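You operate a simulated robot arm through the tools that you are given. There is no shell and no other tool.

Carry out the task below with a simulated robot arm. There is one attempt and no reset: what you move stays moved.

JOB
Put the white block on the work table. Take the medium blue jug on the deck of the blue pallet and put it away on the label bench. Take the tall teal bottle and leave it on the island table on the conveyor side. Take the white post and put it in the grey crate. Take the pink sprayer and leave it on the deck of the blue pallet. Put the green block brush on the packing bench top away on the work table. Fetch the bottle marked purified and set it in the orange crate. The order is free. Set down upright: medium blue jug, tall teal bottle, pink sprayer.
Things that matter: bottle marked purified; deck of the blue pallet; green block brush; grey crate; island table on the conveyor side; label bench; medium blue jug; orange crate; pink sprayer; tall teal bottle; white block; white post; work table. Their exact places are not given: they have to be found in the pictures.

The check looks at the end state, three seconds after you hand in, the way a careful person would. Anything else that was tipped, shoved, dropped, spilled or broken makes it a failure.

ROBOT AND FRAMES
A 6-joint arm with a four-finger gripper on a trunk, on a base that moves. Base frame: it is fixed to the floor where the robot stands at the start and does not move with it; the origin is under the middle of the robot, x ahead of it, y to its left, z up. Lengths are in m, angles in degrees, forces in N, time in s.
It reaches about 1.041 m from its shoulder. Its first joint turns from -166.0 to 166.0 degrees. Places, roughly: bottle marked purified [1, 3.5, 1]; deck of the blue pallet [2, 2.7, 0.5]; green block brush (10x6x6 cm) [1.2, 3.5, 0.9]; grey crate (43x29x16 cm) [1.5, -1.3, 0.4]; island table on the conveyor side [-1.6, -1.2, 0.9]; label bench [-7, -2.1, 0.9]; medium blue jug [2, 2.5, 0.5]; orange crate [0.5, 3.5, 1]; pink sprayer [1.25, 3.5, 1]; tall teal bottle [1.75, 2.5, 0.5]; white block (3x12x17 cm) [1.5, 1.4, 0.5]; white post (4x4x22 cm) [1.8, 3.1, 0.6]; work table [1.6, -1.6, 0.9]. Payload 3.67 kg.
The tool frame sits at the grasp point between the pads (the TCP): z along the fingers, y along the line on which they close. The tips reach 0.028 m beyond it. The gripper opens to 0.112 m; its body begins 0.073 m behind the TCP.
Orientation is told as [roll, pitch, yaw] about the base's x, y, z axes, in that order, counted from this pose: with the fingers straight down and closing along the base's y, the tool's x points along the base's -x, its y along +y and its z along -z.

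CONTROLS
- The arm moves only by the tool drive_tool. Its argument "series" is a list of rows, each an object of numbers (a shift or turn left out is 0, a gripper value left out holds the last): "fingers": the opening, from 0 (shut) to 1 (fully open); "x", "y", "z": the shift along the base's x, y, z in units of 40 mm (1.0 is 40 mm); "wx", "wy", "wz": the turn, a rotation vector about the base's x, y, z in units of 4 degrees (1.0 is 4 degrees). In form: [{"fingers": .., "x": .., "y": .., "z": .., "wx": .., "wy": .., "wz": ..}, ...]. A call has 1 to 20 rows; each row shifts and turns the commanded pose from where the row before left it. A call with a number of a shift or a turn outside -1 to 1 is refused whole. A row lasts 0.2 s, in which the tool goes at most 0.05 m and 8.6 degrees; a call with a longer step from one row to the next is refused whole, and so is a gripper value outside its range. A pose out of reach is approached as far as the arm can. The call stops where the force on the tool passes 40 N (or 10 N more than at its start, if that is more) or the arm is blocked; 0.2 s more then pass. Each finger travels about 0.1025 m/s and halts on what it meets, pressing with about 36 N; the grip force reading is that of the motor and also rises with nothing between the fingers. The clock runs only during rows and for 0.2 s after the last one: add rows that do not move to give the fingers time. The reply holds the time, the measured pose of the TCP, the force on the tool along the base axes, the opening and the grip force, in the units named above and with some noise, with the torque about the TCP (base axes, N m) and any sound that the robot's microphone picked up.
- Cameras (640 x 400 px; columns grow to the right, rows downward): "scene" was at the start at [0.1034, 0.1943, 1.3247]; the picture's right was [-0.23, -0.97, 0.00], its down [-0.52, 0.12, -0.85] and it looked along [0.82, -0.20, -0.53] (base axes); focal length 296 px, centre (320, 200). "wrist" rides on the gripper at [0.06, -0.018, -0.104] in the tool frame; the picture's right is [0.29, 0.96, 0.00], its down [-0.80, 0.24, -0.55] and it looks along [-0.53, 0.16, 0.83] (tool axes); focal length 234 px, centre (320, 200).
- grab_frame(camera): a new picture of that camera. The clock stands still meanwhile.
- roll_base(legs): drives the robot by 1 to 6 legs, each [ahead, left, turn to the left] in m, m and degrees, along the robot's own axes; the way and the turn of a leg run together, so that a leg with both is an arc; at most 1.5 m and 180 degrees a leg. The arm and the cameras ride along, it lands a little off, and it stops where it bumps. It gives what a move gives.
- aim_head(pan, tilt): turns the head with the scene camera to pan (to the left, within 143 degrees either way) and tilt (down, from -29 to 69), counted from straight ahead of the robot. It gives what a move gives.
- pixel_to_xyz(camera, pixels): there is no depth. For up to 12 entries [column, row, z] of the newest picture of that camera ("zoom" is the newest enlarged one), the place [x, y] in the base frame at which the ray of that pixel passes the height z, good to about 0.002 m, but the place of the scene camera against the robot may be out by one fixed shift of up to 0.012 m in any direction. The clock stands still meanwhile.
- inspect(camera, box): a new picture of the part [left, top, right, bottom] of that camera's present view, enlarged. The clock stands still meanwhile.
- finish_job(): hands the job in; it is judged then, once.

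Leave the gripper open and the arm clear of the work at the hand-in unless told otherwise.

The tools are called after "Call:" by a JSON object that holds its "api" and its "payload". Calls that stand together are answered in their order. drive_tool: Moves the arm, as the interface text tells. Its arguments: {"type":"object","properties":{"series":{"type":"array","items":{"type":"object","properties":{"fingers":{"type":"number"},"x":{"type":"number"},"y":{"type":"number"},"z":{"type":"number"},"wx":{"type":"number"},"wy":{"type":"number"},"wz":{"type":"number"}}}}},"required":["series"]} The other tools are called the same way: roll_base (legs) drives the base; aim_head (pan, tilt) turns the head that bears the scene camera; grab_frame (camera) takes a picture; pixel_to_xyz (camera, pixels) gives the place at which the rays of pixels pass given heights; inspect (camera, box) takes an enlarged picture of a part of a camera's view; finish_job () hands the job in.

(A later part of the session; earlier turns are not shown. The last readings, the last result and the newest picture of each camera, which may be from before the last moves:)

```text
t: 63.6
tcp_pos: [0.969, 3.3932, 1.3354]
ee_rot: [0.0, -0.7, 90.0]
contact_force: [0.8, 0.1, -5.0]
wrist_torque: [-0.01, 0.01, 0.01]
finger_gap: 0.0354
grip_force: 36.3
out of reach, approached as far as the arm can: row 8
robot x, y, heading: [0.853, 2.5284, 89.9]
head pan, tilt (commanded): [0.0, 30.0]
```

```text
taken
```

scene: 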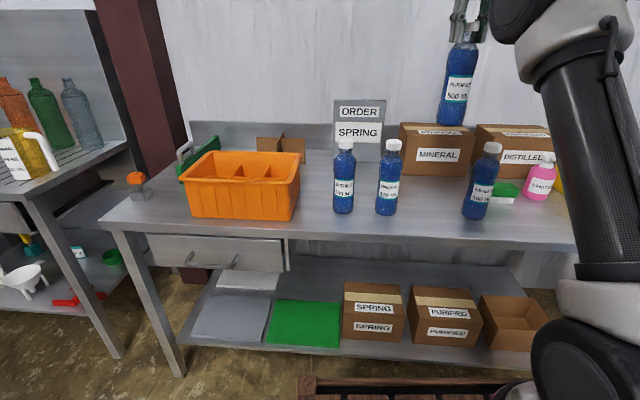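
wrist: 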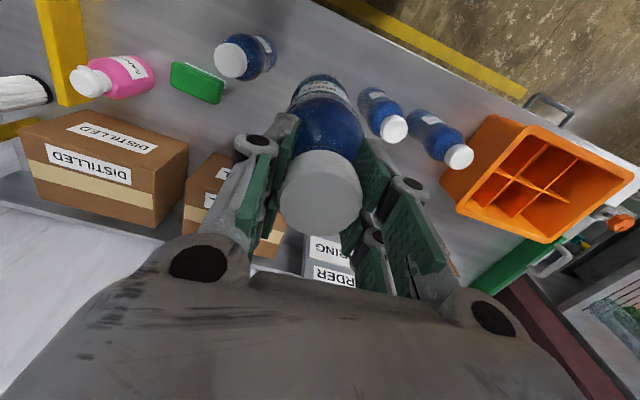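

The bottle is hanging cleanly. I'll enlarge the crate in the wrist view to see its compartments.

Call:
{"api": "inspect", "payload": {"camera": "wrist", "box": [420, 90, 640, 260]}}

Call:
{"api": "pixel_to_xyz", "payload": {"camera": "wrist", "pixels": [[500, 122, 0.95], [625, 180, 0.95], [555, 242, 0.95], [462, 208, 0.95], [575, 148, 0.95], [510, 220, 0.95], [525, 183, 0.94], [394, 128, 1.055], [460, 157, 1.055]]}}

```text
2.35 times, centred on (530, 175) of wrist
```

zoom: 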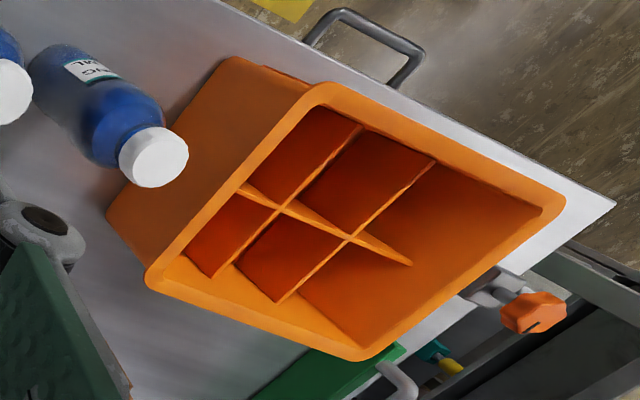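

```text
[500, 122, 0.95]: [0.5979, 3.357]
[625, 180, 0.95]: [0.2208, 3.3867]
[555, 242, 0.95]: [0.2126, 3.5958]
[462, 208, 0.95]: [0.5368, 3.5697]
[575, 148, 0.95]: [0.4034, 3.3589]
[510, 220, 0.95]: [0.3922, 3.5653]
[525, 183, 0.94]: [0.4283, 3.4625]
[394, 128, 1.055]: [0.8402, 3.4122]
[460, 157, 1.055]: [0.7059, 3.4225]
```

The crate has 2×2 small cells on the right and a bigger cell on the left (x≈0.25–0.38). I'll roll the base 0.5 m to its left so the crate lies ahead of the arm, bottle bottom at ≈1.11 above everything.

Call:
{"api": "roll_base", "payload": {"legs": [[0, 0.5, 0]]}}

Call:
{"api": "grab_frame", "payload": {"camera": "scene"}}

Call:
{"api": "grab_frame", "payload": {"camera": "wrist"}}

```text
t: 66.6
tcp_pos: [0.4697, 3.3944, 1.3349]
ee_rot: [0.0, -0.7, 89.9]
contact_force: [0.4, 0.2, -5.4]
wrist_torque: [0.01, -0.01, 0.03]
finger_gap: 0.0356
grip_force: 35.9
robot x, y, heading: [0.3531, 2.5302, 90.2]
head pan, tilt (commanded): [0.0, 30.0]
```

```text
taken
```

scene: 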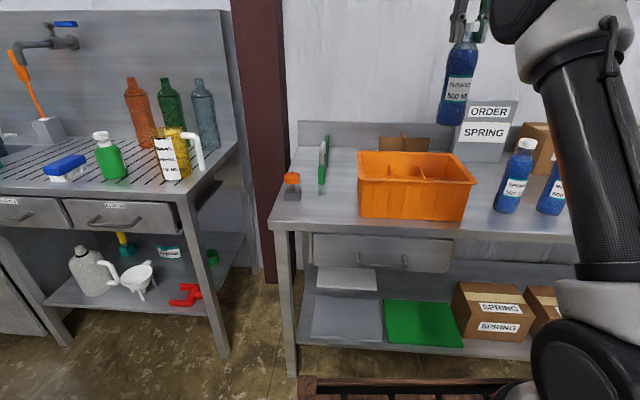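

```text
taken
```

wrist: 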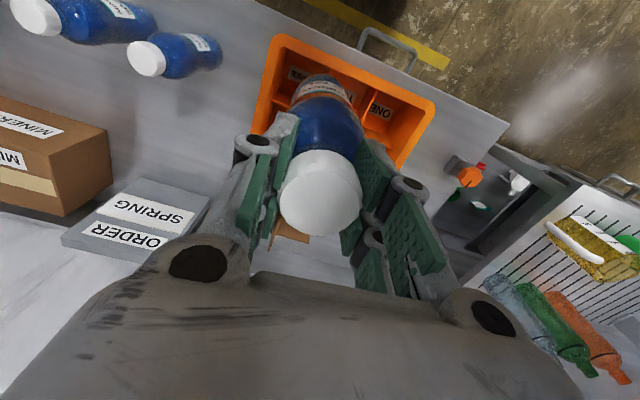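

Text labels show inside the crate cells. I'll zoom on the crate in both cameras to choose the cell and get coordinates.

Call:
{"api": "inspect", "payload": {"camera": "wrist", "box": [240, 20, 450, 190]}}

Call:
{"api": "inspect", "payload": {"camera": "scene", "box": [340, 130, 500, 240]}}

Call:
{"api": "pixel_to_xyz", "payload": {"camera": "wrist", "pixels": [[278, 37, 0.95], [434, 100, 0.95], [395, 168, 0.95], [358, 115, 0.92], [400, 148, 0.92], [361, 84, 0.92]]}}

Call:
{"api": "pixel_to_xyz", "payload": {"camera": "scene", "pixels": [[358, 178, 0.95], [475, 183, 0.95], [453, 153, 0.95], [361, 151, 0.95], [392, 165, 0.92], [423, 165, 0.92], [425, 178, 0.92]]}}

```text
2.35 times, centred on (345, 105) of wrist
```

zoom: 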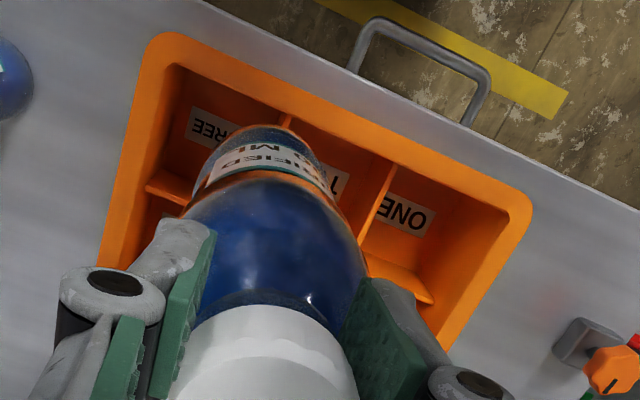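

```text
3.64 times, centred on (420, 185) of scene
```

zoom: 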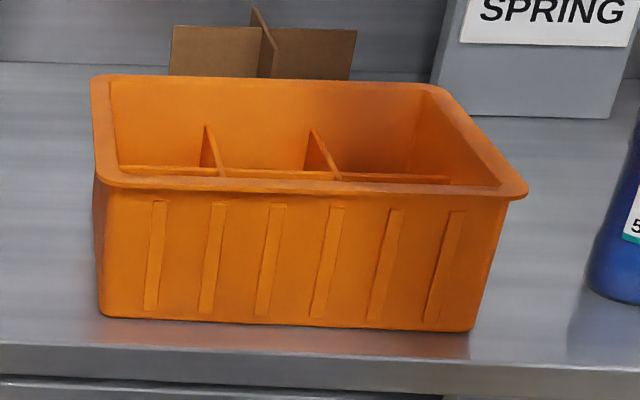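

```text
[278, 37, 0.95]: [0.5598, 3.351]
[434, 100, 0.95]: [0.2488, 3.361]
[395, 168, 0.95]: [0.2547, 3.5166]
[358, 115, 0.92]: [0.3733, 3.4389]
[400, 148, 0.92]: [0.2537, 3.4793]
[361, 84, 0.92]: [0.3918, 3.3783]
```

```text
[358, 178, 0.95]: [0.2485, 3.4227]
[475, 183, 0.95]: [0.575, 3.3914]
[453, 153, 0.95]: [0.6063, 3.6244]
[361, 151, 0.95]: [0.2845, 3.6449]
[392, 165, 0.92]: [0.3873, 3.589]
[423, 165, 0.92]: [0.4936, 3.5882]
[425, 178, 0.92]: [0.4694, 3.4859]
```

The crate has six cells labelled ONE, TWO, THREE at the near row. I'll lower the bottle a little and shift it to the side so the wrist camera sees cell ONE (left near) clearly.

Call:
{"api": "drive_tool", "payload": {"series": [{"z": -0.5, "y": 0.6}, {"z": -0.5, "y": 0.6}, {"z": -0.5, "y": 0.6}, {"z": -0.4, "y": 0.6}, {}]}}

Call:
{"api": "grab_frame", "payload": {"camera": "wrist"}}

Call:
{"api": "grab_frame", "payload": {"camera": "scene"}}

```text
t: 67.8
tcp_pos: [0.47, 3.4652, 1.2549]
ee_rot: [-0.1, -0.7, 90.0]
contact_force: [-0.6, 0.6, -4.8]
wrist_torque: [0.02, 0.0, 0.0]
finger_gap: 0.0353
grip_force: 35.9
out of reach, approached as far as the arm can: row 2, 3, 4
robot x, y, heading: [0.3526, 2.5264, 89.7]
head pan, tilt (commanded): [0.0, 30.0]
```

```text
taken
```

wrist: 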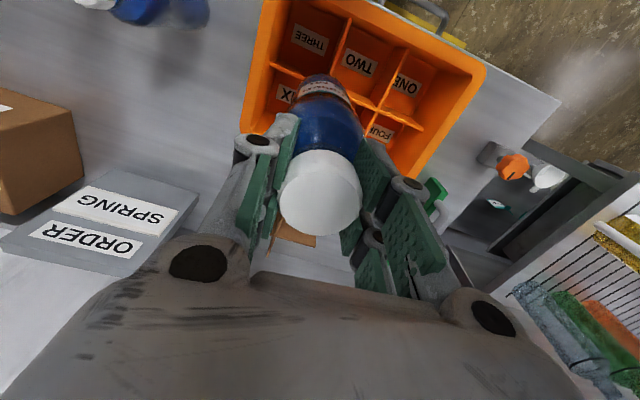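

```text
taken
```

scene: 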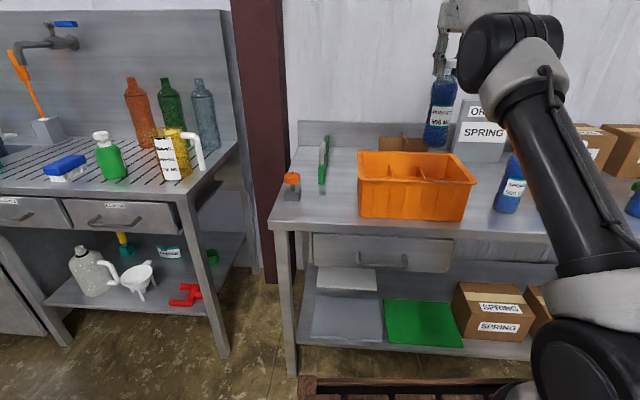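

Reach is limiting from here, and I can see cells ONE (406,85), TWO (358,63), THREE (310,38). I'll retract the arm 0.25 m toward the robot and roll the base 0.22 m closer to the bench.

Call:
{"api": "drive_tool", "payload": {"series": [{"y": -0.8}, {"y": -0.8}, {"y": -0.8}, {"y": -0.8}, {"y": -0.8}, {"y": -0.8}, {"y": -0.8}, {}]}}

Call:
{"api": "roll_base", "payload": {"legs": [[0.22, 0, 0]]}}

Call:
{"api": "grab_frame", "payload": {"camera": "wrist"}}

Call:
{"api": "grab_frame", "payload": {"camera": "scene"}}

```text
t: 69.6
tcp_pos: [0.4699, 3.2413, 1.2553]
ee_rot: [-0.1, -0.7, 89.9]
contact_force: [0.3, -0.8, -1.5]
wrist_torque: [0.0, 0.0, -0.01]
finger_gap: 0.0354
grip_force: 35.6
robot x, y, heading: [0.3544, 2.5297, 89.7]
head pan, tilt (commanded): [0.0, 30.0]
```

```text
t: 71.3
tcp_pos: [0.4697, 3.4586, 1.2558]
ee_rot: [-0.1, -0.7, 90.1]
contact_force: [0.5, 0.4, -0.9]
wrist_torque: [-0.02, 0.02, -0.01]
finger_gap: 0.0353
grip_force: 36.1
robot x, y, heading: [0.3485, 2.7458, 89.4]
head pan, tilt (commanded): [0.0, 30.0]
```

```text
taken
```

wrist: 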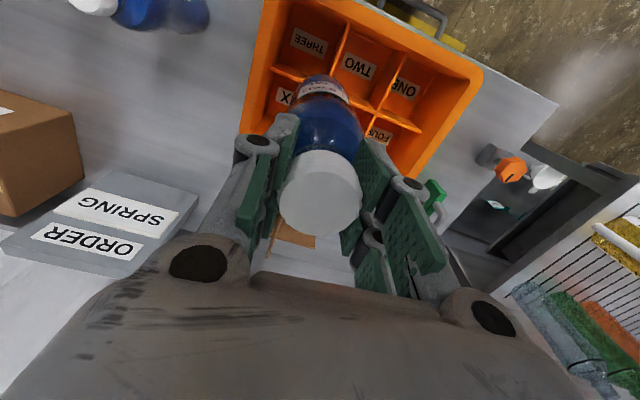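

```text
taken
```

scene: 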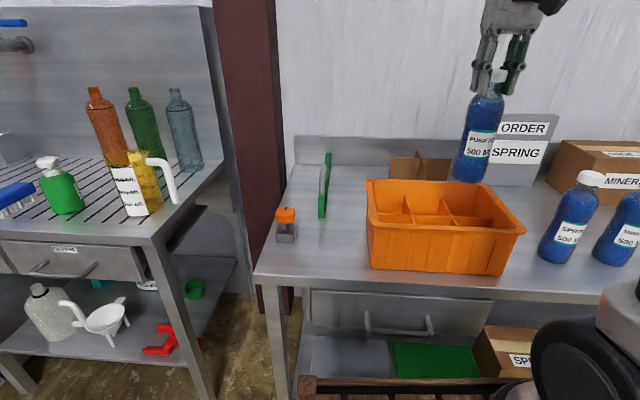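

Good position now. I'll zoom into the crate in both views and convert cell ONE's borders.

Call:
{"api": "inspect", "payload": {"camera": "wrist", "box": [230, 0, 490, 190]}}

Call:
{"api": "inspect", "payload": {"camera": "scene", "box": [350, 80, 550, 290]}}

Call:
{"api": "pixel_to_xyz", "payload": {"camera": "wrist", "pixels": [[482, 72, 0.975], [400, 180, 0.975], [268, 0, 0.975], [408, 52, 0.93], [377, 110, 0.93], [345, 22, 0.93], [422, 130, 0.93], [466, 68, 0.975], [390, 165, 0.975]]}}

```text
2.11 times, centred on (360, 95) of wrist
```

zoom: 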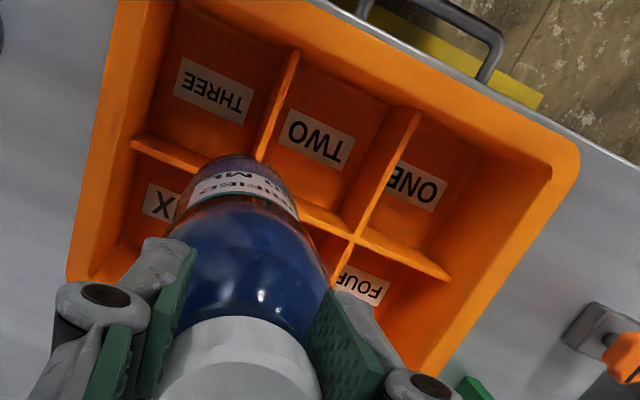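

```text
1.90 times, centred on (450, 185) of scene
```

zoom: 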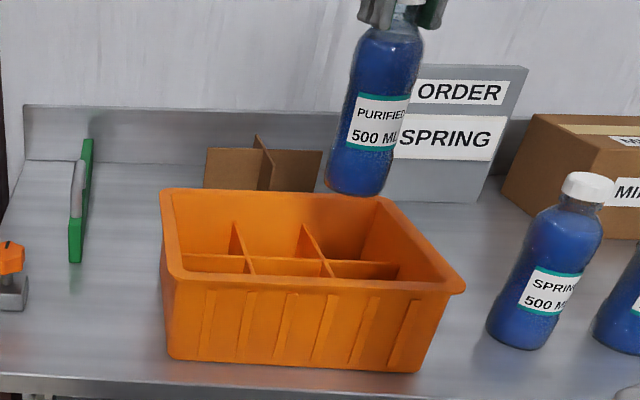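

```text
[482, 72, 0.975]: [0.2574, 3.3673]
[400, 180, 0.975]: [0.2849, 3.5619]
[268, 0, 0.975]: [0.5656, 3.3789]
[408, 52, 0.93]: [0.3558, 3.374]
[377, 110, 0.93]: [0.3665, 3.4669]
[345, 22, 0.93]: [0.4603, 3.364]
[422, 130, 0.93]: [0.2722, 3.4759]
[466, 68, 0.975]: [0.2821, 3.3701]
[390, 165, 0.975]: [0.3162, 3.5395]
```

The labels lie on the cell floors, so their centres mark the cell centres. Converting them at floor height ~0.845.

Call:
{"api": "grab_frame", "payload": {"camera": "wrist"}}

Call:
{"api": "pixel_to_xyz", "payload": {"camera": "wrist", "pixels": [[405, 88.8, 0.845], [358.6, 66.6, 0.845], [309.3, 43.8, 0.845], [375.2, 135.3, 0.845], [289, 95, 0.845], [375.6, 112.5, 0.9], [375.6, 112.5, 0.93], [349.1, 24, 0.9], [408, 52, 0.9], [442, 131, 0.9]]}}

```text
taken
```

wrist: 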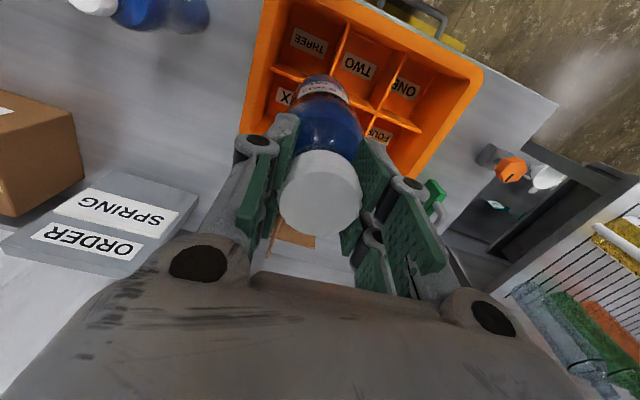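

```text
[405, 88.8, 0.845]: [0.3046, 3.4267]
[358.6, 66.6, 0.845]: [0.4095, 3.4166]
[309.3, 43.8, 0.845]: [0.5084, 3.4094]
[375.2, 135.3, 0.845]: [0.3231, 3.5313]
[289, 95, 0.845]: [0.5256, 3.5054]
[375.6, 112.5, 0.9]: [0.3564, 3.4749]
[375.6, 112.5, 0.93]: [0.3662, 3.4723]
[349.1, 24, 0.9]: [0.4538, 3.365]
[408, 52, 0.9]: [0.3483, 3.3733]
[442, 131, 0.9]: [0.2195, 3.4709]
```

Cells are ~0.10 m square; cell TWO's centre is ≈(0.409, 3.419). I'll move there at height and check alignment.

Call:
{"api": "drive_tool", "payload": {"series": [{"x": -0.76, "y": -0.5}, {"x": -0.76, "y": -0.5}, {"z": -0.3}, {}]}}

Call:
{"api": "grab_frame", "payload": {"camera": "wrist"}}

Call:
{"api": "inspect", "payload": {"camera": "scene", "box": [350, 80, 550, 290]}}

Call:
{"api": "grab_frame", "payload": {"camera": "scene"}}

```text
t: 72.3
tcp_pos: [0.4089, 3.4193, 1.2428]
ee_rot: [-0.1, -0.7, 90.1]
contact_force: [0.1, -1.0, -5.9]
wrist_torque: [-0.02, 0.0, 0.02]
finger_gap: 0.0352
grip_force: 35.3
robot x, y, heading: [0.3518, 2.7515, 90.1]
head pan, tilt (commanded): [0.0, 30.0]
```

```text
taken
```

wrist: 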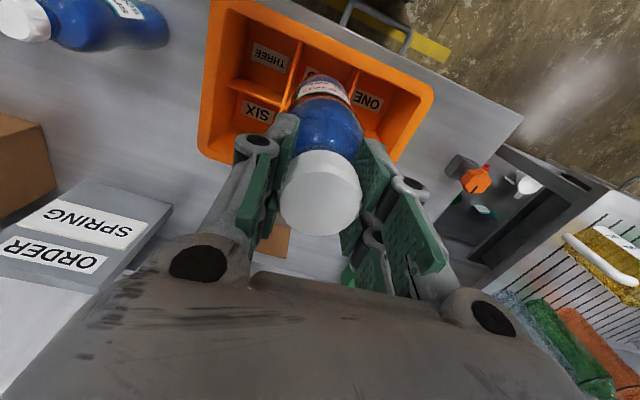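

```text
1.90 times, centred on (450, 185) of scene
```

zoom: 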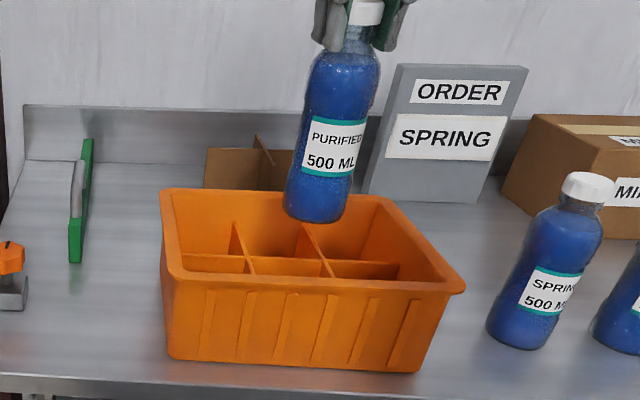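

```text
taken
```

scene: 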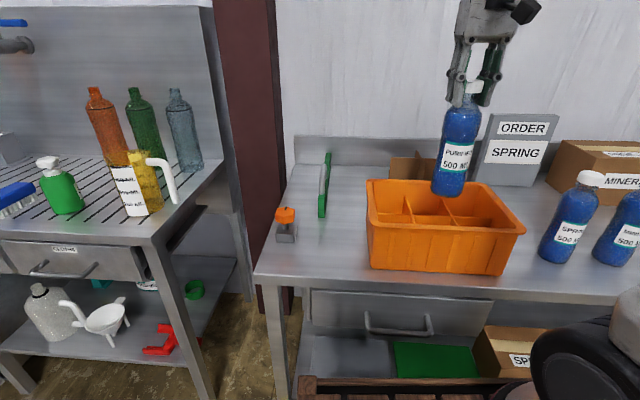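

The bottle hangs between the dividers of cell TWO. Lowering 0.14 m, then look again.

Call:
{"api": "drive_tool", "payload": {"series": [{"z": -0.5}, {"z": -0.5}, {"z": -0.5}, {"z": -0.5}, {"z": -0.5}, {"z": -0.5}, {"z": -0.5}, {}]}}

Call:
{"api": "grab_frame", "payload": {"camera": "wrist"}}

Call:
{"api": "inspect", "payload": {"camera": "scene", "box": [350, 80, 550, 290]}}

```text
t: 74.1
tcp_pos: [0.4092, 3.4197, 1.1035]
ee_rot: [-0.1, -0.7, 90.1]
contact_force: [0.0, -0.6, -5.3]
wrist_torque: [-0.01, -0.03, 0.01]
finger_gap: 0.0354
grip_force: 36.1
robot x, y, heading: [0.3537, 2.7495, 89.7]
head pan, tilt (commanded): [0.0, 30.0]
```

```text
taken
```

wrist: 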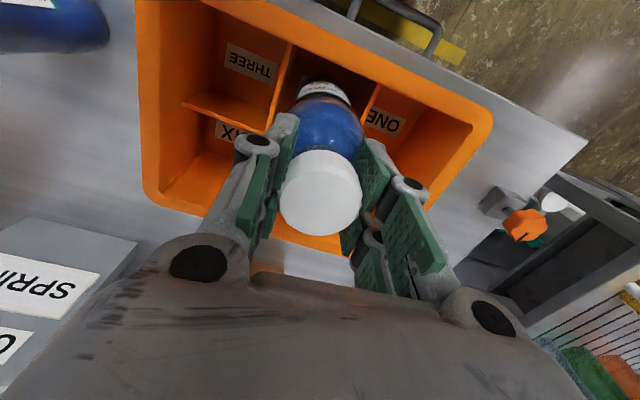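

```text
1.90 times, centred on (450, 185) of scene
```

zoom: 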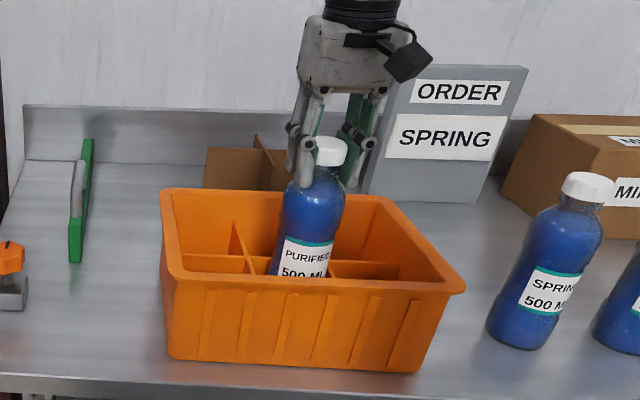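

The bottle is inside the near middle cell with margin. Lower gently the last ~3 cm until the force shows contact.

Call:
{"api": "drive_tool", "payload": {"series": [{"z": -0.2}, {"z": -0.2}, {"z": -0.2}, {}]}}

```text
t: 75.1
tcp_pos: [0.4096, 3.4191, 1.0794]
ee_rot: [-0.1, -0.8, 89.9]
contact_force: [-0.5, 0.2, -5.6]
wrist_torque: [0.01, 0.02, 0.03]
finger_gap: 0.035
grip_force: 35.5
robot x, y, heading: [0.3538, 2.7461, 89.9]
head pan, tilt (commanded): [0.0, 30.0]
```

No contact yet (still -5.6 N). A few more millimetres.

Call:
{"api": "drive_tool", "payload": {"series": [{"z": -0.1}, {"z": -0.1}, {}]}}

Call:
{"api": "drive_tool", "payload": {"series": [{"z": -0.08}, {}]}}

```text
t: 75.9
tcp_pos: [0.4099, 3.4197, 1.0712]
ee_rot: [-0.1, -0.7, 90.0]
contact_force: [0.4, 0.0, -6.2]
wrist_torque: [0.01, -0.03, 0.01]
finger_gap: 0.0354
grip_force: 36.4
robot x, y, heading: [0.3543, 2.7477, 90.1]
head pan, tilt (commanded): [0.0, 30.0]
```

```text
t: 76.5
tcp_pos: [0.4098, 3.4196, 1.0697]
ee_rot: [-0.1, -0.9, 90.0]
contact_force: [-3.0, -1.5, 20.6]
wrist_torque: [-0.26, 0.41, -0.02]
finger_gap: 0.0355
grip_force: 35.8
robot x, y, heading: [0.3558, 2.7496, 90.0]
head pan, tilt (commanded): [0.0, 30.0]
```

Contact at z≈1.070 (+20 N). Release by opening, then rise straight up.

Call:
{"api": "drive_tool", "payload": {"series": [{"fingers": 0.5}, {"fingers": 0.8}, {}, {"z": 0.3}, {"z": 0.6}, {"z": 1}, {"z": 1}, {"z": 1}]}}

Call:
{"api": "grab_frame", "payload": {"camera": "wrist"}}

Call:
{"api": "inspect", "payload": {"camera": "scene", "box": [350, 80, 550, 290]}}

```text
t: 78.3
tcp_pos: [0.4092, 3.4191, 1.2243]
ee_rot: [-0.1, -0.6, 90.1]
contact_force: [0.9, 0.5, 0.0]
wrist_torque: [-0.02, -0.01, 0.0]
finger_gap: 0.0896
grip_force: 0.2
robot x, y, heading: [0.3546, 2.7459, 89.5]
head pan, tilt (commanded): [0.0, 30.0]
```

```text
taken
```

wrist: 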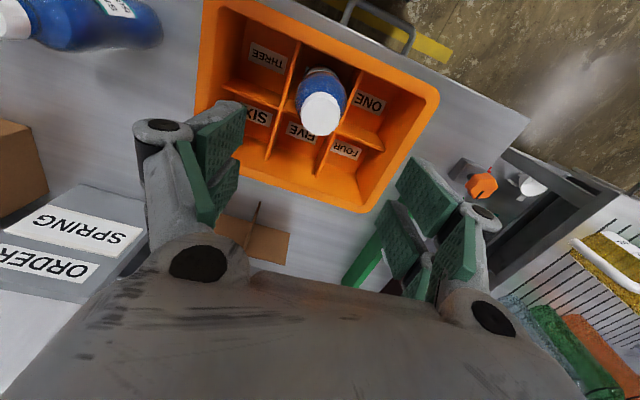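

```text
1.90 times, centred on (450, 185) of scene
```

zoom: 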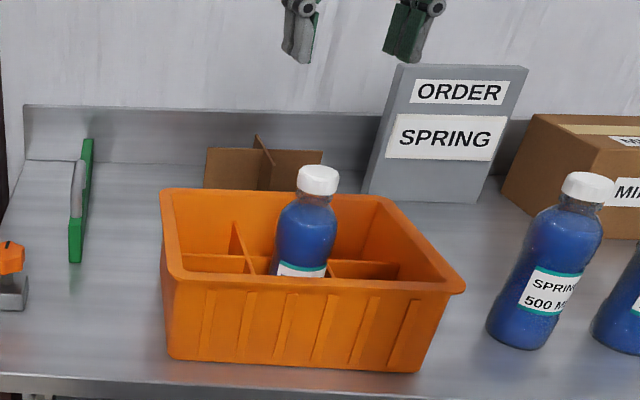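

The bottle stands upright in the crate. Next the pink sprayer: I'll roll 0.75 m to the right, gripper at z 1.22 above all bottles.

Call:
{"api": "roll_base", "payload": {"legs": [[0, -0.75, 0]]}}

Call:
{"api": "aim_head", "payload": {"pan": -20, "tilt": 30}}

Call:
{"api": "grab_frame", "payload": {"camera": "scene"}}

Call:
{"api": "grab_frame", "payload": {"camera": "wrist"}}

```text
t: 82.4
tcp_pos: [1.1669, 3.4189, 1.2236]
ee_rot: [-0.1, -0.7, 90.1]
contact_force: [0.4, -0.5, -0.5]
wrist_torque: [-0.01, 0.01, -0.03]
finger_gap: 0.0897
grip_force: 0.0
robot x, y, heading: [1.1131, 2.7464, 90.1]
head pan, tilt (commanded): [0.0, 30.0]
```

```text
t: 83.2
tcp_pos: [1.1662, 3.4195, 1.2241]
ee_rot: [0.0, -0.7, 90.1]
contact_force: [-0.2, -0.1, -0.6]
wrist_torque: [0.02, 0.0, 0.01]
finger_gap: 0.0897
grip_force: 0.1
robot x, y, heading: [1.113, 2.7493, 89.9]
head pan, tilt (commanded): [-20.0, 30.0]
```

```text
taken
```

scene: 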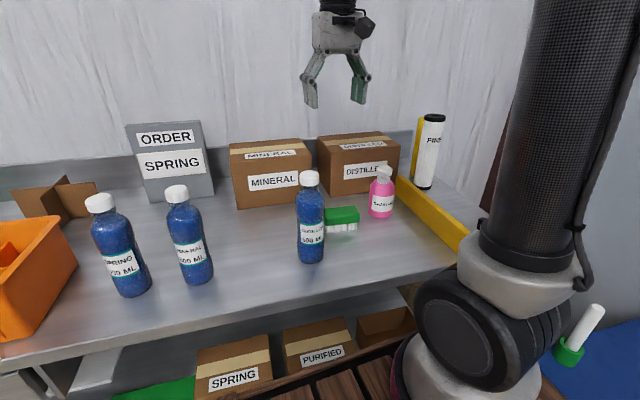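

```text
taken
```

wrist: 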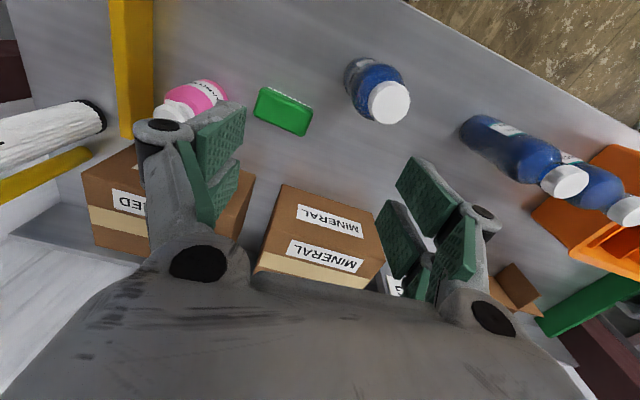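

I'll zoom into the sprayer and brush in the scene view.

Call:
{"api": "inspect", "payload": {"camera": "scene", "box": [300, 120, 460, 260]}}

Call:
{"api": "inspect", "payload": {"camera": "wrist", "box": [100, 40, 340, 190]}}

Call:
{"api": "pixel_to_xyz", "payload": {"camera": "scene", "pixels": [[380, 217, 0.835], [383, 170, 0.97], [383, 170, 0.95], [341, 232, 0.835], [458, 250, 0.835], [398, 180, 0.835], [370, 213, 0.86], [395, 213, 0.86]]}}

Call:
{"api": "pixel_to_xyz", "payload": {"camera": "wrist", "pixels": [[283, 112, 0.89], [175, 110, 0.97], [210, 95, 0.88], [262, 88, 0.89], [312, 110, 0.89], [300, 135, 0.89], [255, 112, 0.89], [225, 85, 0.84]]}}

```text
2.86 times, centred on (380, 190) of scene
```

zoom: 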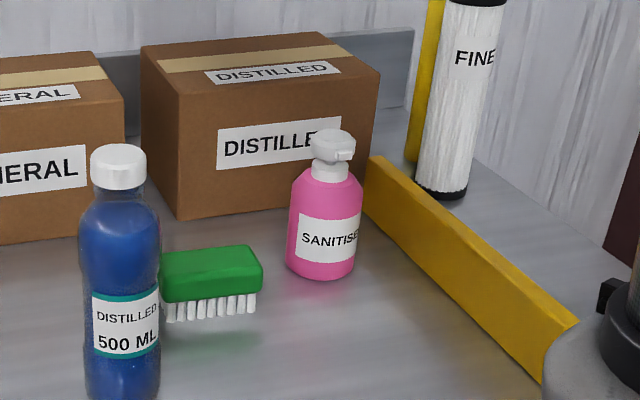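

```text
2.67 times, centred on (220, 115) of wrist
```

zoom: 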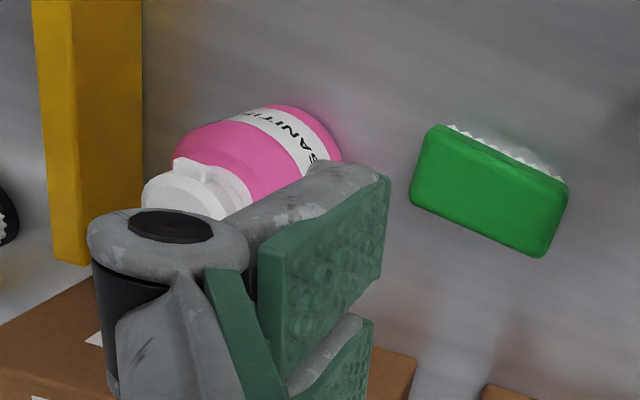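

```text
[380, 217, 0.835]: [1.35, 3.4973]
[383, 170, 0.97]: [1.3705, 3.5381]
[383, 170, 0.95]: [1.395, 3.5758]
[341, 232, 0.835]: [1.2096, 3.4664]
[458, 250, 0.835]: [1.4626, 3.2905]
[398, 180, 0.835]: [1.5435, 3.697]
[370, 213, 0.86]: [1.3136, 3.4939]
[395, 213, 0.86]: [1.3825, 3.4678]
```

```text
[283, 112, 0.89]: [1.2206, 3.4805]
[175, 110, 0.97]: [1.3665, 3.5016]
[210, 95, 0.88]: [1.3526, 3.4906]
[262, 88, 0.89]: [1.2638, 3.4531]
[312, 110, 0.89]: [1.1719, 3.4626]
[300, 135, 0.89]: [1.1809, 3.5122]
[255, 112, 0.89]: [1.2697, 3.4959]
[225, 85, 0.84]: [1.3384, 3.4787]
```

The sprayer (body ~0.075 m wide, ~0.15 m tall) stands near a yellow beam on its right, so I'll grip it closing along y. I'll turn the tool -90° about z while moving above ≈(1.353, 3.50).

Call:
{"api": "drive_tool", "payload": {"series": [{"x": 0.234, "y": 0.1, "wz": -1, "fingers": 1}, {"x": 0.234, "y": 0.1, "wz": -1}, {"x": 0.234, "y": 0.1, "wz": -1}, {"x": 0.234, "y": 0.1, "wz": -1}, {"x": 0.234, "y": 0.1, "wz": -1}, {"x": 0.234, "y": 0.1, "wz": -1}, {"x": 0.234, "y": 0.1, "wz": -1}, {"x": 0.234, "y": 0.1, "wz": -1}, {"x": 0.234, "y": 0.1, "wz": -1}, {"x": 0.234, "y": 0.1, "wz": -1}, {"x": 0.234, "y": 0.1, "wz": -1}, {"x": 0.234, "y": 0.1, "wz": -1}, {"x": 0.234, "y": 0.1, "wz": -1}, {"x": 0.234, "y": 0.1, "wz": -1}, {"x": 0.234, "y": 0.1, "wz": -1}, {"x": 0.234, "y": 0.1, "wz": -1}, {"x": 0.234, "y": 0.1, "wz": -1}, {"x": 0.234, "y": 0.1, "wz": -1}, {"x": 0.234, "y": 0.1, "wz": -1}, {"x": 0.234, "y": 0.1, "wz": -1}]}}

Call:
{"api": "drive_tool", "payload": {"series": [{"wz": -1}, {"wz": -1}, {"wz": -0.5}, {"wy": 0.18}, {}]}}

Call:
{"api": "grab_frame", "payload": {"camera": "wrist"}}

Call:
{"api": "grab_frame", "payload": {"camera": "scene"}}

```text
t: 87.4
tcp_pos: [1.3546, 3.4991, 1.2236]
ee_rot: [-0.1, -0.6, 10.0]
contact_force: [-0.5, 0.3, -0.4]
wrist_torque: [0.0, -0.02, 0.0]
finger_gap: 0.1121
grip_force: 0.0
robot x, y, heading: [1.1139, 2.7455, 90.3]
head pan, tilt (commanded): [-20.0, 30.0]
```

```text
t: 88.6
tcp_pos: [1.356, 3.4988, 1.2244]
ee_rot: [-0.1, 0.1, -0.1]
contact_force: [-0.1, 0.7, -0.9]
wrist_torque: [0.0, 0.05, 0.0]
finger_gap: 0.1116
grip_force: 0.1
robot x, y, heading: [1.115, 2.7464, 90.2]
head pan, tilt (commanded): [-20.0, 30.0]
```

```text
taken
```

wrist: 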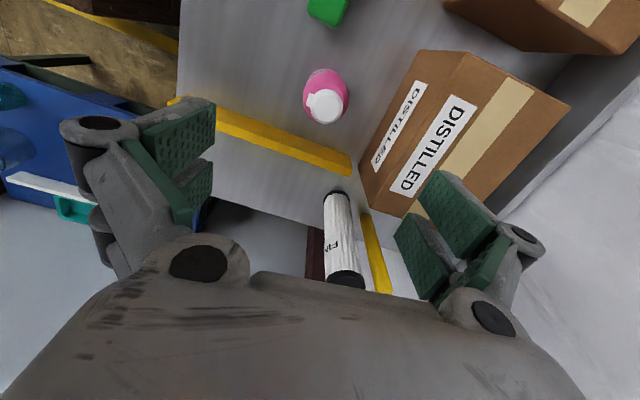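

```text
taken
```

scene: 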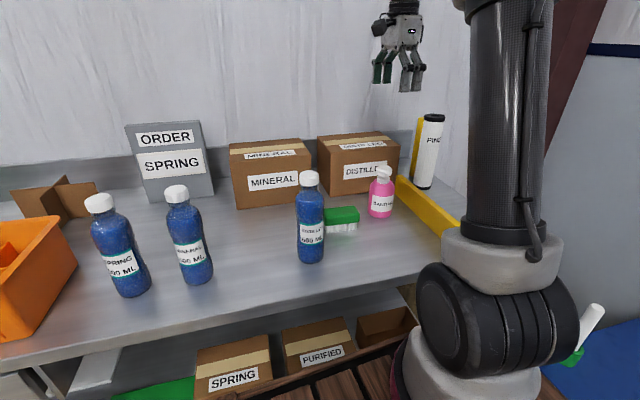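

The sprayer is visible at (326,97) in the wrist view. Converting its head and body.

Call:
{"api": "pixel_to_xyz", "payload": {"camera": "wrist", "pixels": [[324, 106, 0.985], [326, 95, 0.92], [326, 70, 0.835], [303, 97, 0.9], [349, 97, 0.9], [250, 125, 0.9], [290, 143, 0.9], [393, 120, 0.84], [366, 180, 0.84]]}}

Call:
{"api": "inspect", "payload": {"camera": "wrist", "box": [260, 40, 400, 150]}}

```text
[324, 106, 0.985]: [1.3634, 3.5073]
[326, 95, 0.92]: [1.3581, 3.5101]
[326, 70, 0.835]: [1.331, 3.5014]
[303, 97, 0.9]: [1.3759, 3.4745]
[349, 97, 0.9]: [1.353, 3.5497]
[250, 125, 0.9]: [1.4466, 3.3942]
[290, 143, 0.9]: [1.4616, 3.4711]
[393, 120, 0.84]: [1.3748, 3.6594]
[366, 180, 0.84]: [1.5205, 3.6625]
```

```text
3.64 times, centred on (330, 95) of wrist
```

zoom: 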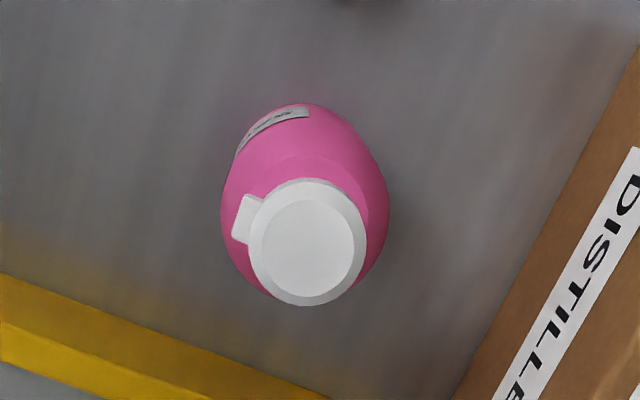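

Sprayer axis ≈(1.362, 3.511), body 0.075 wide, beam 0.11 m away. Align and descend to z≈1.04 first.

Call:
{"api": "drive_tool", "payload": {"series": [{"x": 0.15, "y": 0.3}, {"z": -1}, {"z": -1}, {"z": -1}, {"z": -1}, {"z": -0.6}, {}]}}

Call:
{"api": "grab_frame", "payload": {"camera": "wrist"}}

Call:
{"api": "inspect", "payload": {"camera": "scene", "box": [300, 100, 500, 250]}}

```text
t: 90.2
tcp_pos: [1.3614, 3.5113, 1.0399]
ee_rot: [0.0, 0.0, 0.1]
contact_force: [-0.3, -0.4, 0.0]
wrist_torque: [0.0, -0.03, 0.0]
finger_gap: 0.1121
grip_force: 0.1
robot x, y, heading: [1.1134, 2.7454, 89.8]
head pan, tilt (commanded): [-20.0, 30.0]
```

```text
taken
```

wrist: 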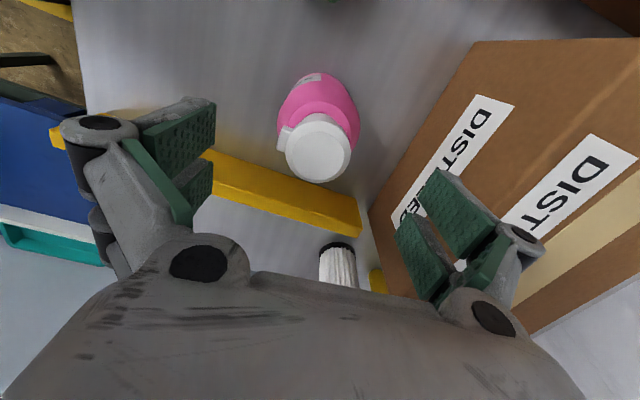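

```text
2.67 times, centred on (400, 175) of scene
```

zoom: 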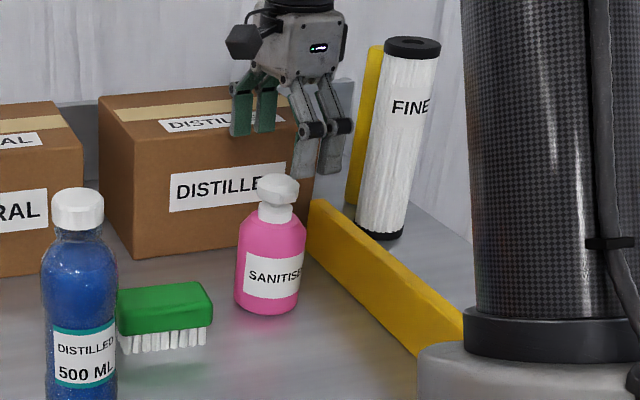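

Checking head centre (318,150) and box face position before descending.

Call:
{"api": "pixel_to_xyz", "payload": {"camera": "wrist", "pixels": [[318, 150, 0.985], [318, 150, 0.97], [319, 108, 0.92], [277, 125, 0.92], [361, 125, 0.92], [475, 42, 1.0], [372, 205, 0.84], [475, 42, 0.98]]}}

```text
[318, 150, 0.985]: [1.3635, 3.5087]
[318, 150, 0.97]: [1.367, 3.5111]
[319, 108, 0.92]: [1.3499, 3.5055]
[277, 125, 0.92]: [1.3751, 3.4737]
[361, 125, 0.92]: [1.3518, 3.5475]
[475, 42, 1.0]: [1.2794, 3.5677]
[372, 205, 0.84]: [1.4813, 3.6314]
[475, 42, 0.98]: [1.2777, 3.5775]
```

Box face is at y≈3.64, giving ~3.5 cm clearance to the far knuckles. Descend to z≈0.925 around the body.

Call:
{"api": "drive_tool", "payload": {"series": [{"z": -0.8}, {"z": -0.8}, {"z": -0.6}, {"z": -0.6}, {}]}}

Call:
{"api": "grab_frame", "payload": {"camera": "wrist"}}

Call:
{"api": "inspect", "payload": {"camera": "scene", "box": [300, 100, 500, 250]}}

```text
t: 91.4
tcp_pos: [1.3607, 3.5109, 0.9283]
ee_rot: [-0.2, -0.1, 0.1]
contact_force: [-0.3, 0.5, 1.8]
wrist_torque: [0.03, -0.01, 0.05]
finger_gap: 0.1118
grip_force: 0.0
robot x, y, heading: [1.1141, 2.7447, 90.3]
head pan, tilt (commanded): [-20.0, 30.0]
```

```text
taken
```

wrist: 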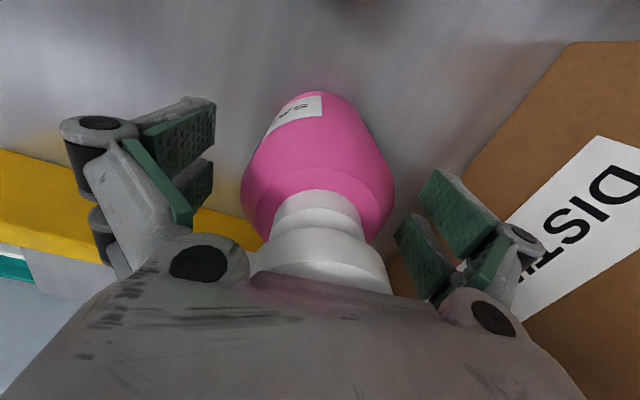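

```text
2.67 times, centred on (400, 175) of scene
```

zoom: 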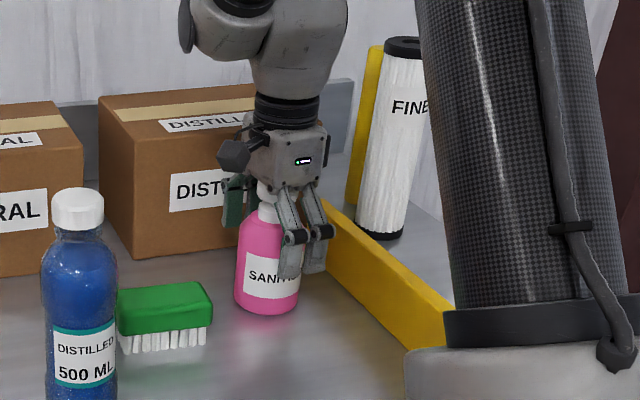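

Fingers straddle the body. Lower 8 mm more and close.

Call:
{"api": "drive_tool", "payload": {"series": [{"z": -0.2}, {"fingers": 0}, {}, {}, {}]}}

Call:
{"api": "grab_frame", "payload": {"camera": "wrist"}}

Call:
{"api": "inspect", "payload": {"camera": "scene", "box": [300, 100, 500, 250]}}

```text
t: 92.6
tcp_pos: [1.3609, 3.5101, 0.9204]
ee_rot: [-0.2, 0.0, 0.1]
contact_force: [-0.4, -2.0, 8.3]
wrist_torque: [-0.57, 0.18, -0.01]
finger_gap: 0.0699
grip_force: 36.2
robot x, y, heading: [1.1116, 2.748, 89.8]
head pan, tilt (commanded): [-20.0, 30.0]
```

```text
taken
```

wrist: 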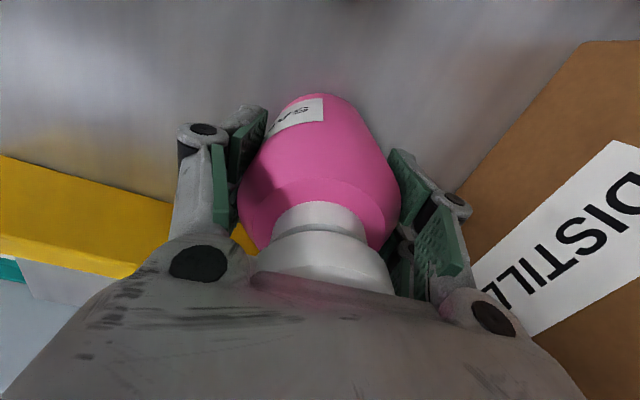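

```text
2.67 times, centred on (400, 175) of scene
```

zoom: 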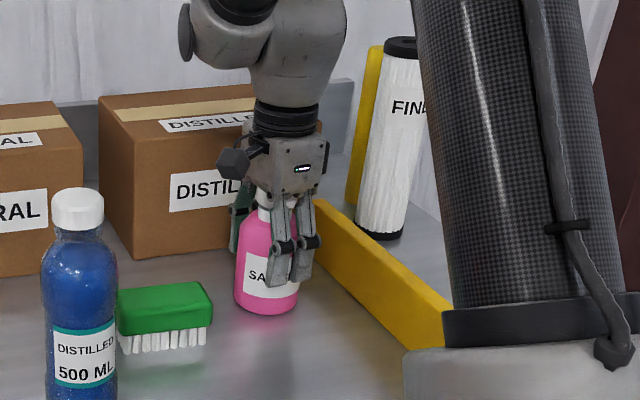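

The sprayer is gripped (gap 0.070, 36 N). Lift straight up 0.3 m.

Call:
{"api": "drive_tool", "payload": {"series": [{"z": 0.25}, {"z": 0.5}, {"z": 1}, {"z": 1}, {"z": 1}, {"z": 1}, {"z": 1}, {"z": 1}, {"z": 1}, {}]}}

Call:
{"api": "grab_frame", "payload": {"camera": "wrist"}}

Call:
{"api": "aim_head", "payload": {"pan": -75, "tilt": 35}}

Call:
{"api": "grab_frame", "payload": {"camera": "scene"}}

```text
t: 94.8
tcp_pos: [1.3611, 3.5111, 1.2311]
ee_rot: [-0.2, -0.1, 0.2]
contact_force: [0.2, 0.3, -4.2]
wrist_torque: [0.01, -0.01, 0.0]
finger_gap: 0.04
grip_force: 35.8
robot x, y, heading: [1.1133, 2.7474, 90.2]
head pan, tilt (commanded): [-20.0, 30.0]
```

```text
taken
```

wrist: 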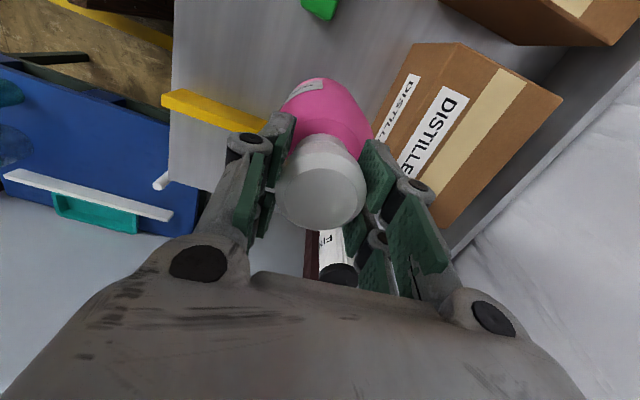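

```text
t: 96.0
tcp_pos: [1.3612, 3.5121, 1.2288]
ee_rot: [-0.1, 0.0, 0.1]
contact_force: [0.1, 0.0, -4.5]
wrist_torque: [-0.01, 0.01, 0.04]
finger_gap: 0.0398
grip_force: 35.9
robot x, y, heading: [1.1104, 2.7455, 89.9]
head pan, tilt (commanded): [-75.0, 35.0]
```

```text
taken
```

scene: 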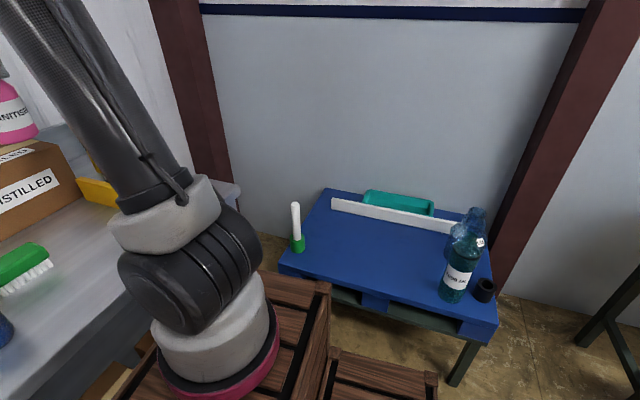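

The grip slid to the sprayer's neck (gap now 0.040) but it holds, -4.2 N. Now I see the pallet deck: white post (297,225), white bar with teal tray at the back, teal bottle (462,265), blue jug behind it (470,225), black cup (485,290). I'll get deck coordinates and zoom in.

Call:
{"api": "pixel_to_xyz", "payload": {"camera": "scene", "pixels": [[497, 325, 0.45], [497, 325, 0.5], [280, 268, 0.45], [280, 268, 0.5], [324, 189, 0.45], [298, 250, 0.45], [453, 298, 0.45], [483, 300, 0.45], [390, 260, 0.45], [335, 207, 0.45], [455, 232, 0.45], [455, 385, 0.0]]}}

Call:
{"api": "inspect", "payload": {"camera": "scene", "box": [260, 170, 520, 350]}}

Call:
{"api": "aim_head", "payload": {"pan": -20, "tilt": 15}}

Call:
{"api": "grab_frame", "payload": {"camera": "scene"}}

```text
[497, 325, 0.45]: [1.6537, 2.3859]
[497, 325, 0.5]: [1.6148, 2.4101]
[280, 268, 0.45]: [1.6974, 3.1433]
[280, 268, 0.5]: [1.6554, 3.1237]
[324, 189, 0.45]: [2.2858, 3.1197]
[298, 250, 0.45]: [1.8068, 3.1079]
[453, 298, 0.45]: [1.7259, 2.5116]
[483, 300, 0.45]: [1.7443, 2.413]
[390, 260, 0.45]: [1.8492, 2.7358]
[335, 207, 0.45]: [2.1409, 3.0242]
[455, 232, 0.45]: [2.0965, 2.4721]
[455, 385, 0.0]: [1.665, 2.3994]
```

```text
2.22 times, centred on (390, 260) of scene
```

zoom: 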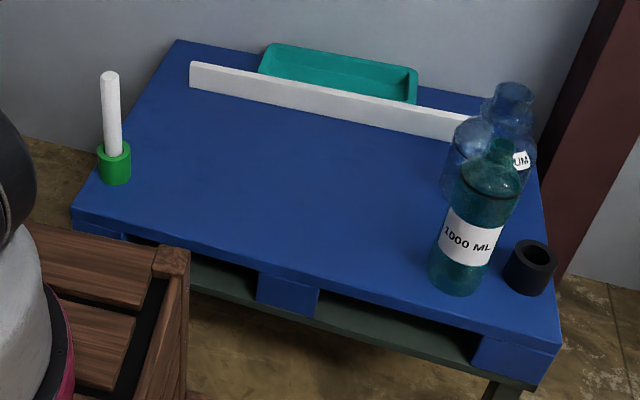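

```text
t: 97.3
tcp_pos: [1.3606, 3.5119, 1.23]
ee_rot: [-0.1, 0.0, 0.1]
contact_force: [0.0, -0.6, -4.6]
wrist_torque: [-0.04, -0.01, -0.03]
finger_gap: 0.0403
grip_force: 35.7
robot x, y, heading: [1.1107, 2.7497, 89.9]
head pan, tilt (commanded): [-20.0, 15.0]
```

```text
taken
```

scene: 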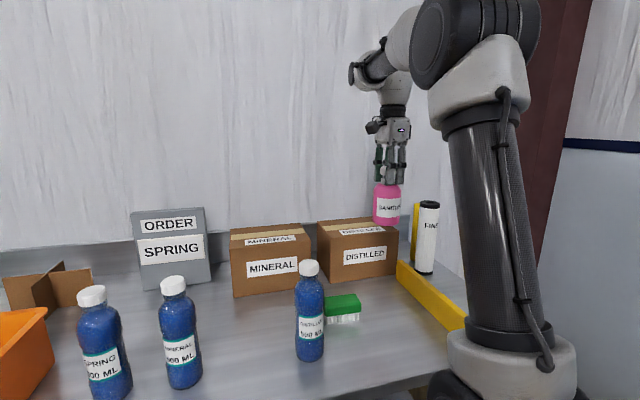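

Deck height is ≈0.45. Free deck area is around (1.85, 2.82). Now I'll find how low the sprayer hangs: its bottom is at (388,225), top of body at 185.

Call:
{"api": "pixel_to_xyz", "payload": {"camera": "scene", "pixels": [[388, 225, 1.1], [388, 225, 1.08], [388, 225, 1.06], [388, 225, 1.04], [388, 186, 1.15], [388, 186, 1.18], [388, 186, 1.2]]}}

Call:
{"api": "inspect", "payload": {"camera": "scene", "box": [330, 80, 450, 240]}}

```text
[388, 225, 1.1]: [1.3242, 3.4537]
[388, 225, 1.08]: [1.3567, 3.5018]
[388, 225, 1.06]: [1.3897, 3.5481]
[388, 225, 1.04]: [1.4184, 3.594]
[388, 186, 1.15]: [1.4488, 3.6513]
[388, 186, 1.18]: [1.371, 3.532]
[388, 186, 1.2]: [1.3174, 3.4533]
```

```text
2.50 times, centred on (390, 160) of scene
```

zoom: 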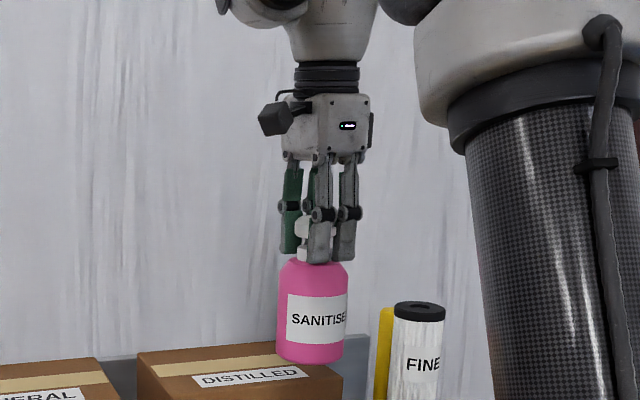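

The sprayer bottom hangs ≈0.145 m below the TCP. I'll retract the arm, back off from the bench, turn right 90° to face the pallet, and line up with its free area.

Call:
{"api": "drive_tool", "payload": {"series": [{"y": -1}, {"y": -1}, {"y": -1}, {"y": -1}, {"y": -1}, {}]}}

Call:
{"api": "roll_base", "payload": {"legs": [[-0.3, 0, 0], [0, 0, -90], [-0.1, 0.42, 0]]}}

Call:
{"api": "aim_head", "payload": {"pan": 0, "tilt": 40}}

Call:
{"api": "grab_frame", "payload": {"camera": "scene"}}

Call:
{"api": "grab_frame", "payload": {"camera": "wrist"}}

```text
t: 98.7
tcp_pos: [1.3605, 3.3116, 1.23]
ee_rot: [-0.2, 0.1, 0.1]
contact_force: [-0.4, 1.2, -4.2]
wrist_torque: [0.0, -0.03, 0.02]
finger_gap: 0.0404
grip_force: 36.4
robot x, y, heading: [1.1108, 2.7486, 90.1]
head pan, tilt (commanded): [-20.0, 15.0]
```

```text
t: 106.7
tcp_pos: [1.5739, 2.6189, 1.2297]
ee_rot: [-0.1, 0.0, -88.9]
contact_force: [-0.7, -0.6, -3.8]
wrist_torque: [-0.01, 0.04, 0.01]
finger_gap: 0.0402
grip_force: 36.2
robot x, y, heading: [1.0034, 2.8541, 1.3]
head pan, tilt (commanded): [-20.0, 15.0]
```

```text
t: 107.6
tcp_pos: [1.574, 2.6188, 1.2304]
ee_rot: [-0.1, 0.0, -88.8]
contact_force: [0.1, 0.2, -4.2]
wrist_torque: [0.01, 0.0, -0.02]
finger_gap: 0.0405
grip_force: 36.1
robot x, y, heading: [1.0038, 2.8576, 1.3]
head pan, tilt (commanded): [0.0, 40.0]
```

```text
taken
```

scene: 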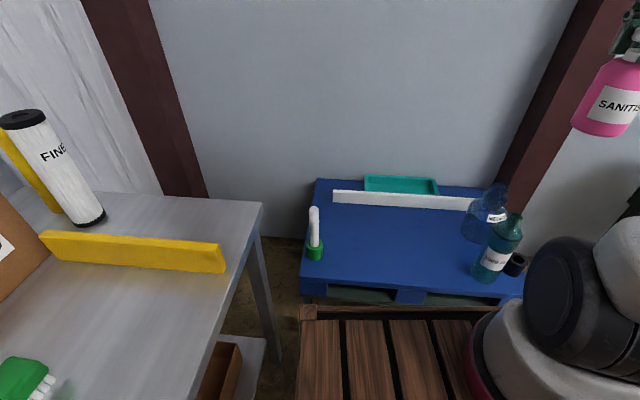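

```text
taken
```

wrist: 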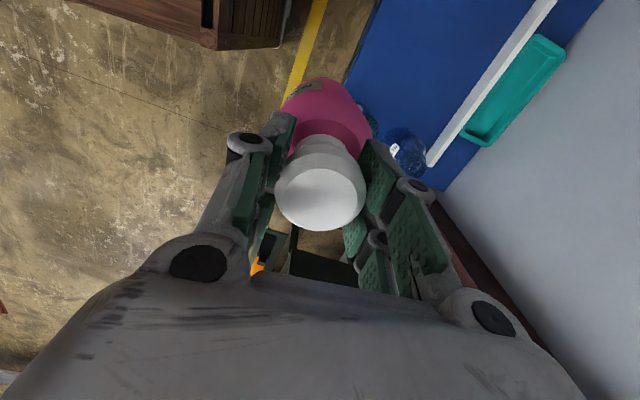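

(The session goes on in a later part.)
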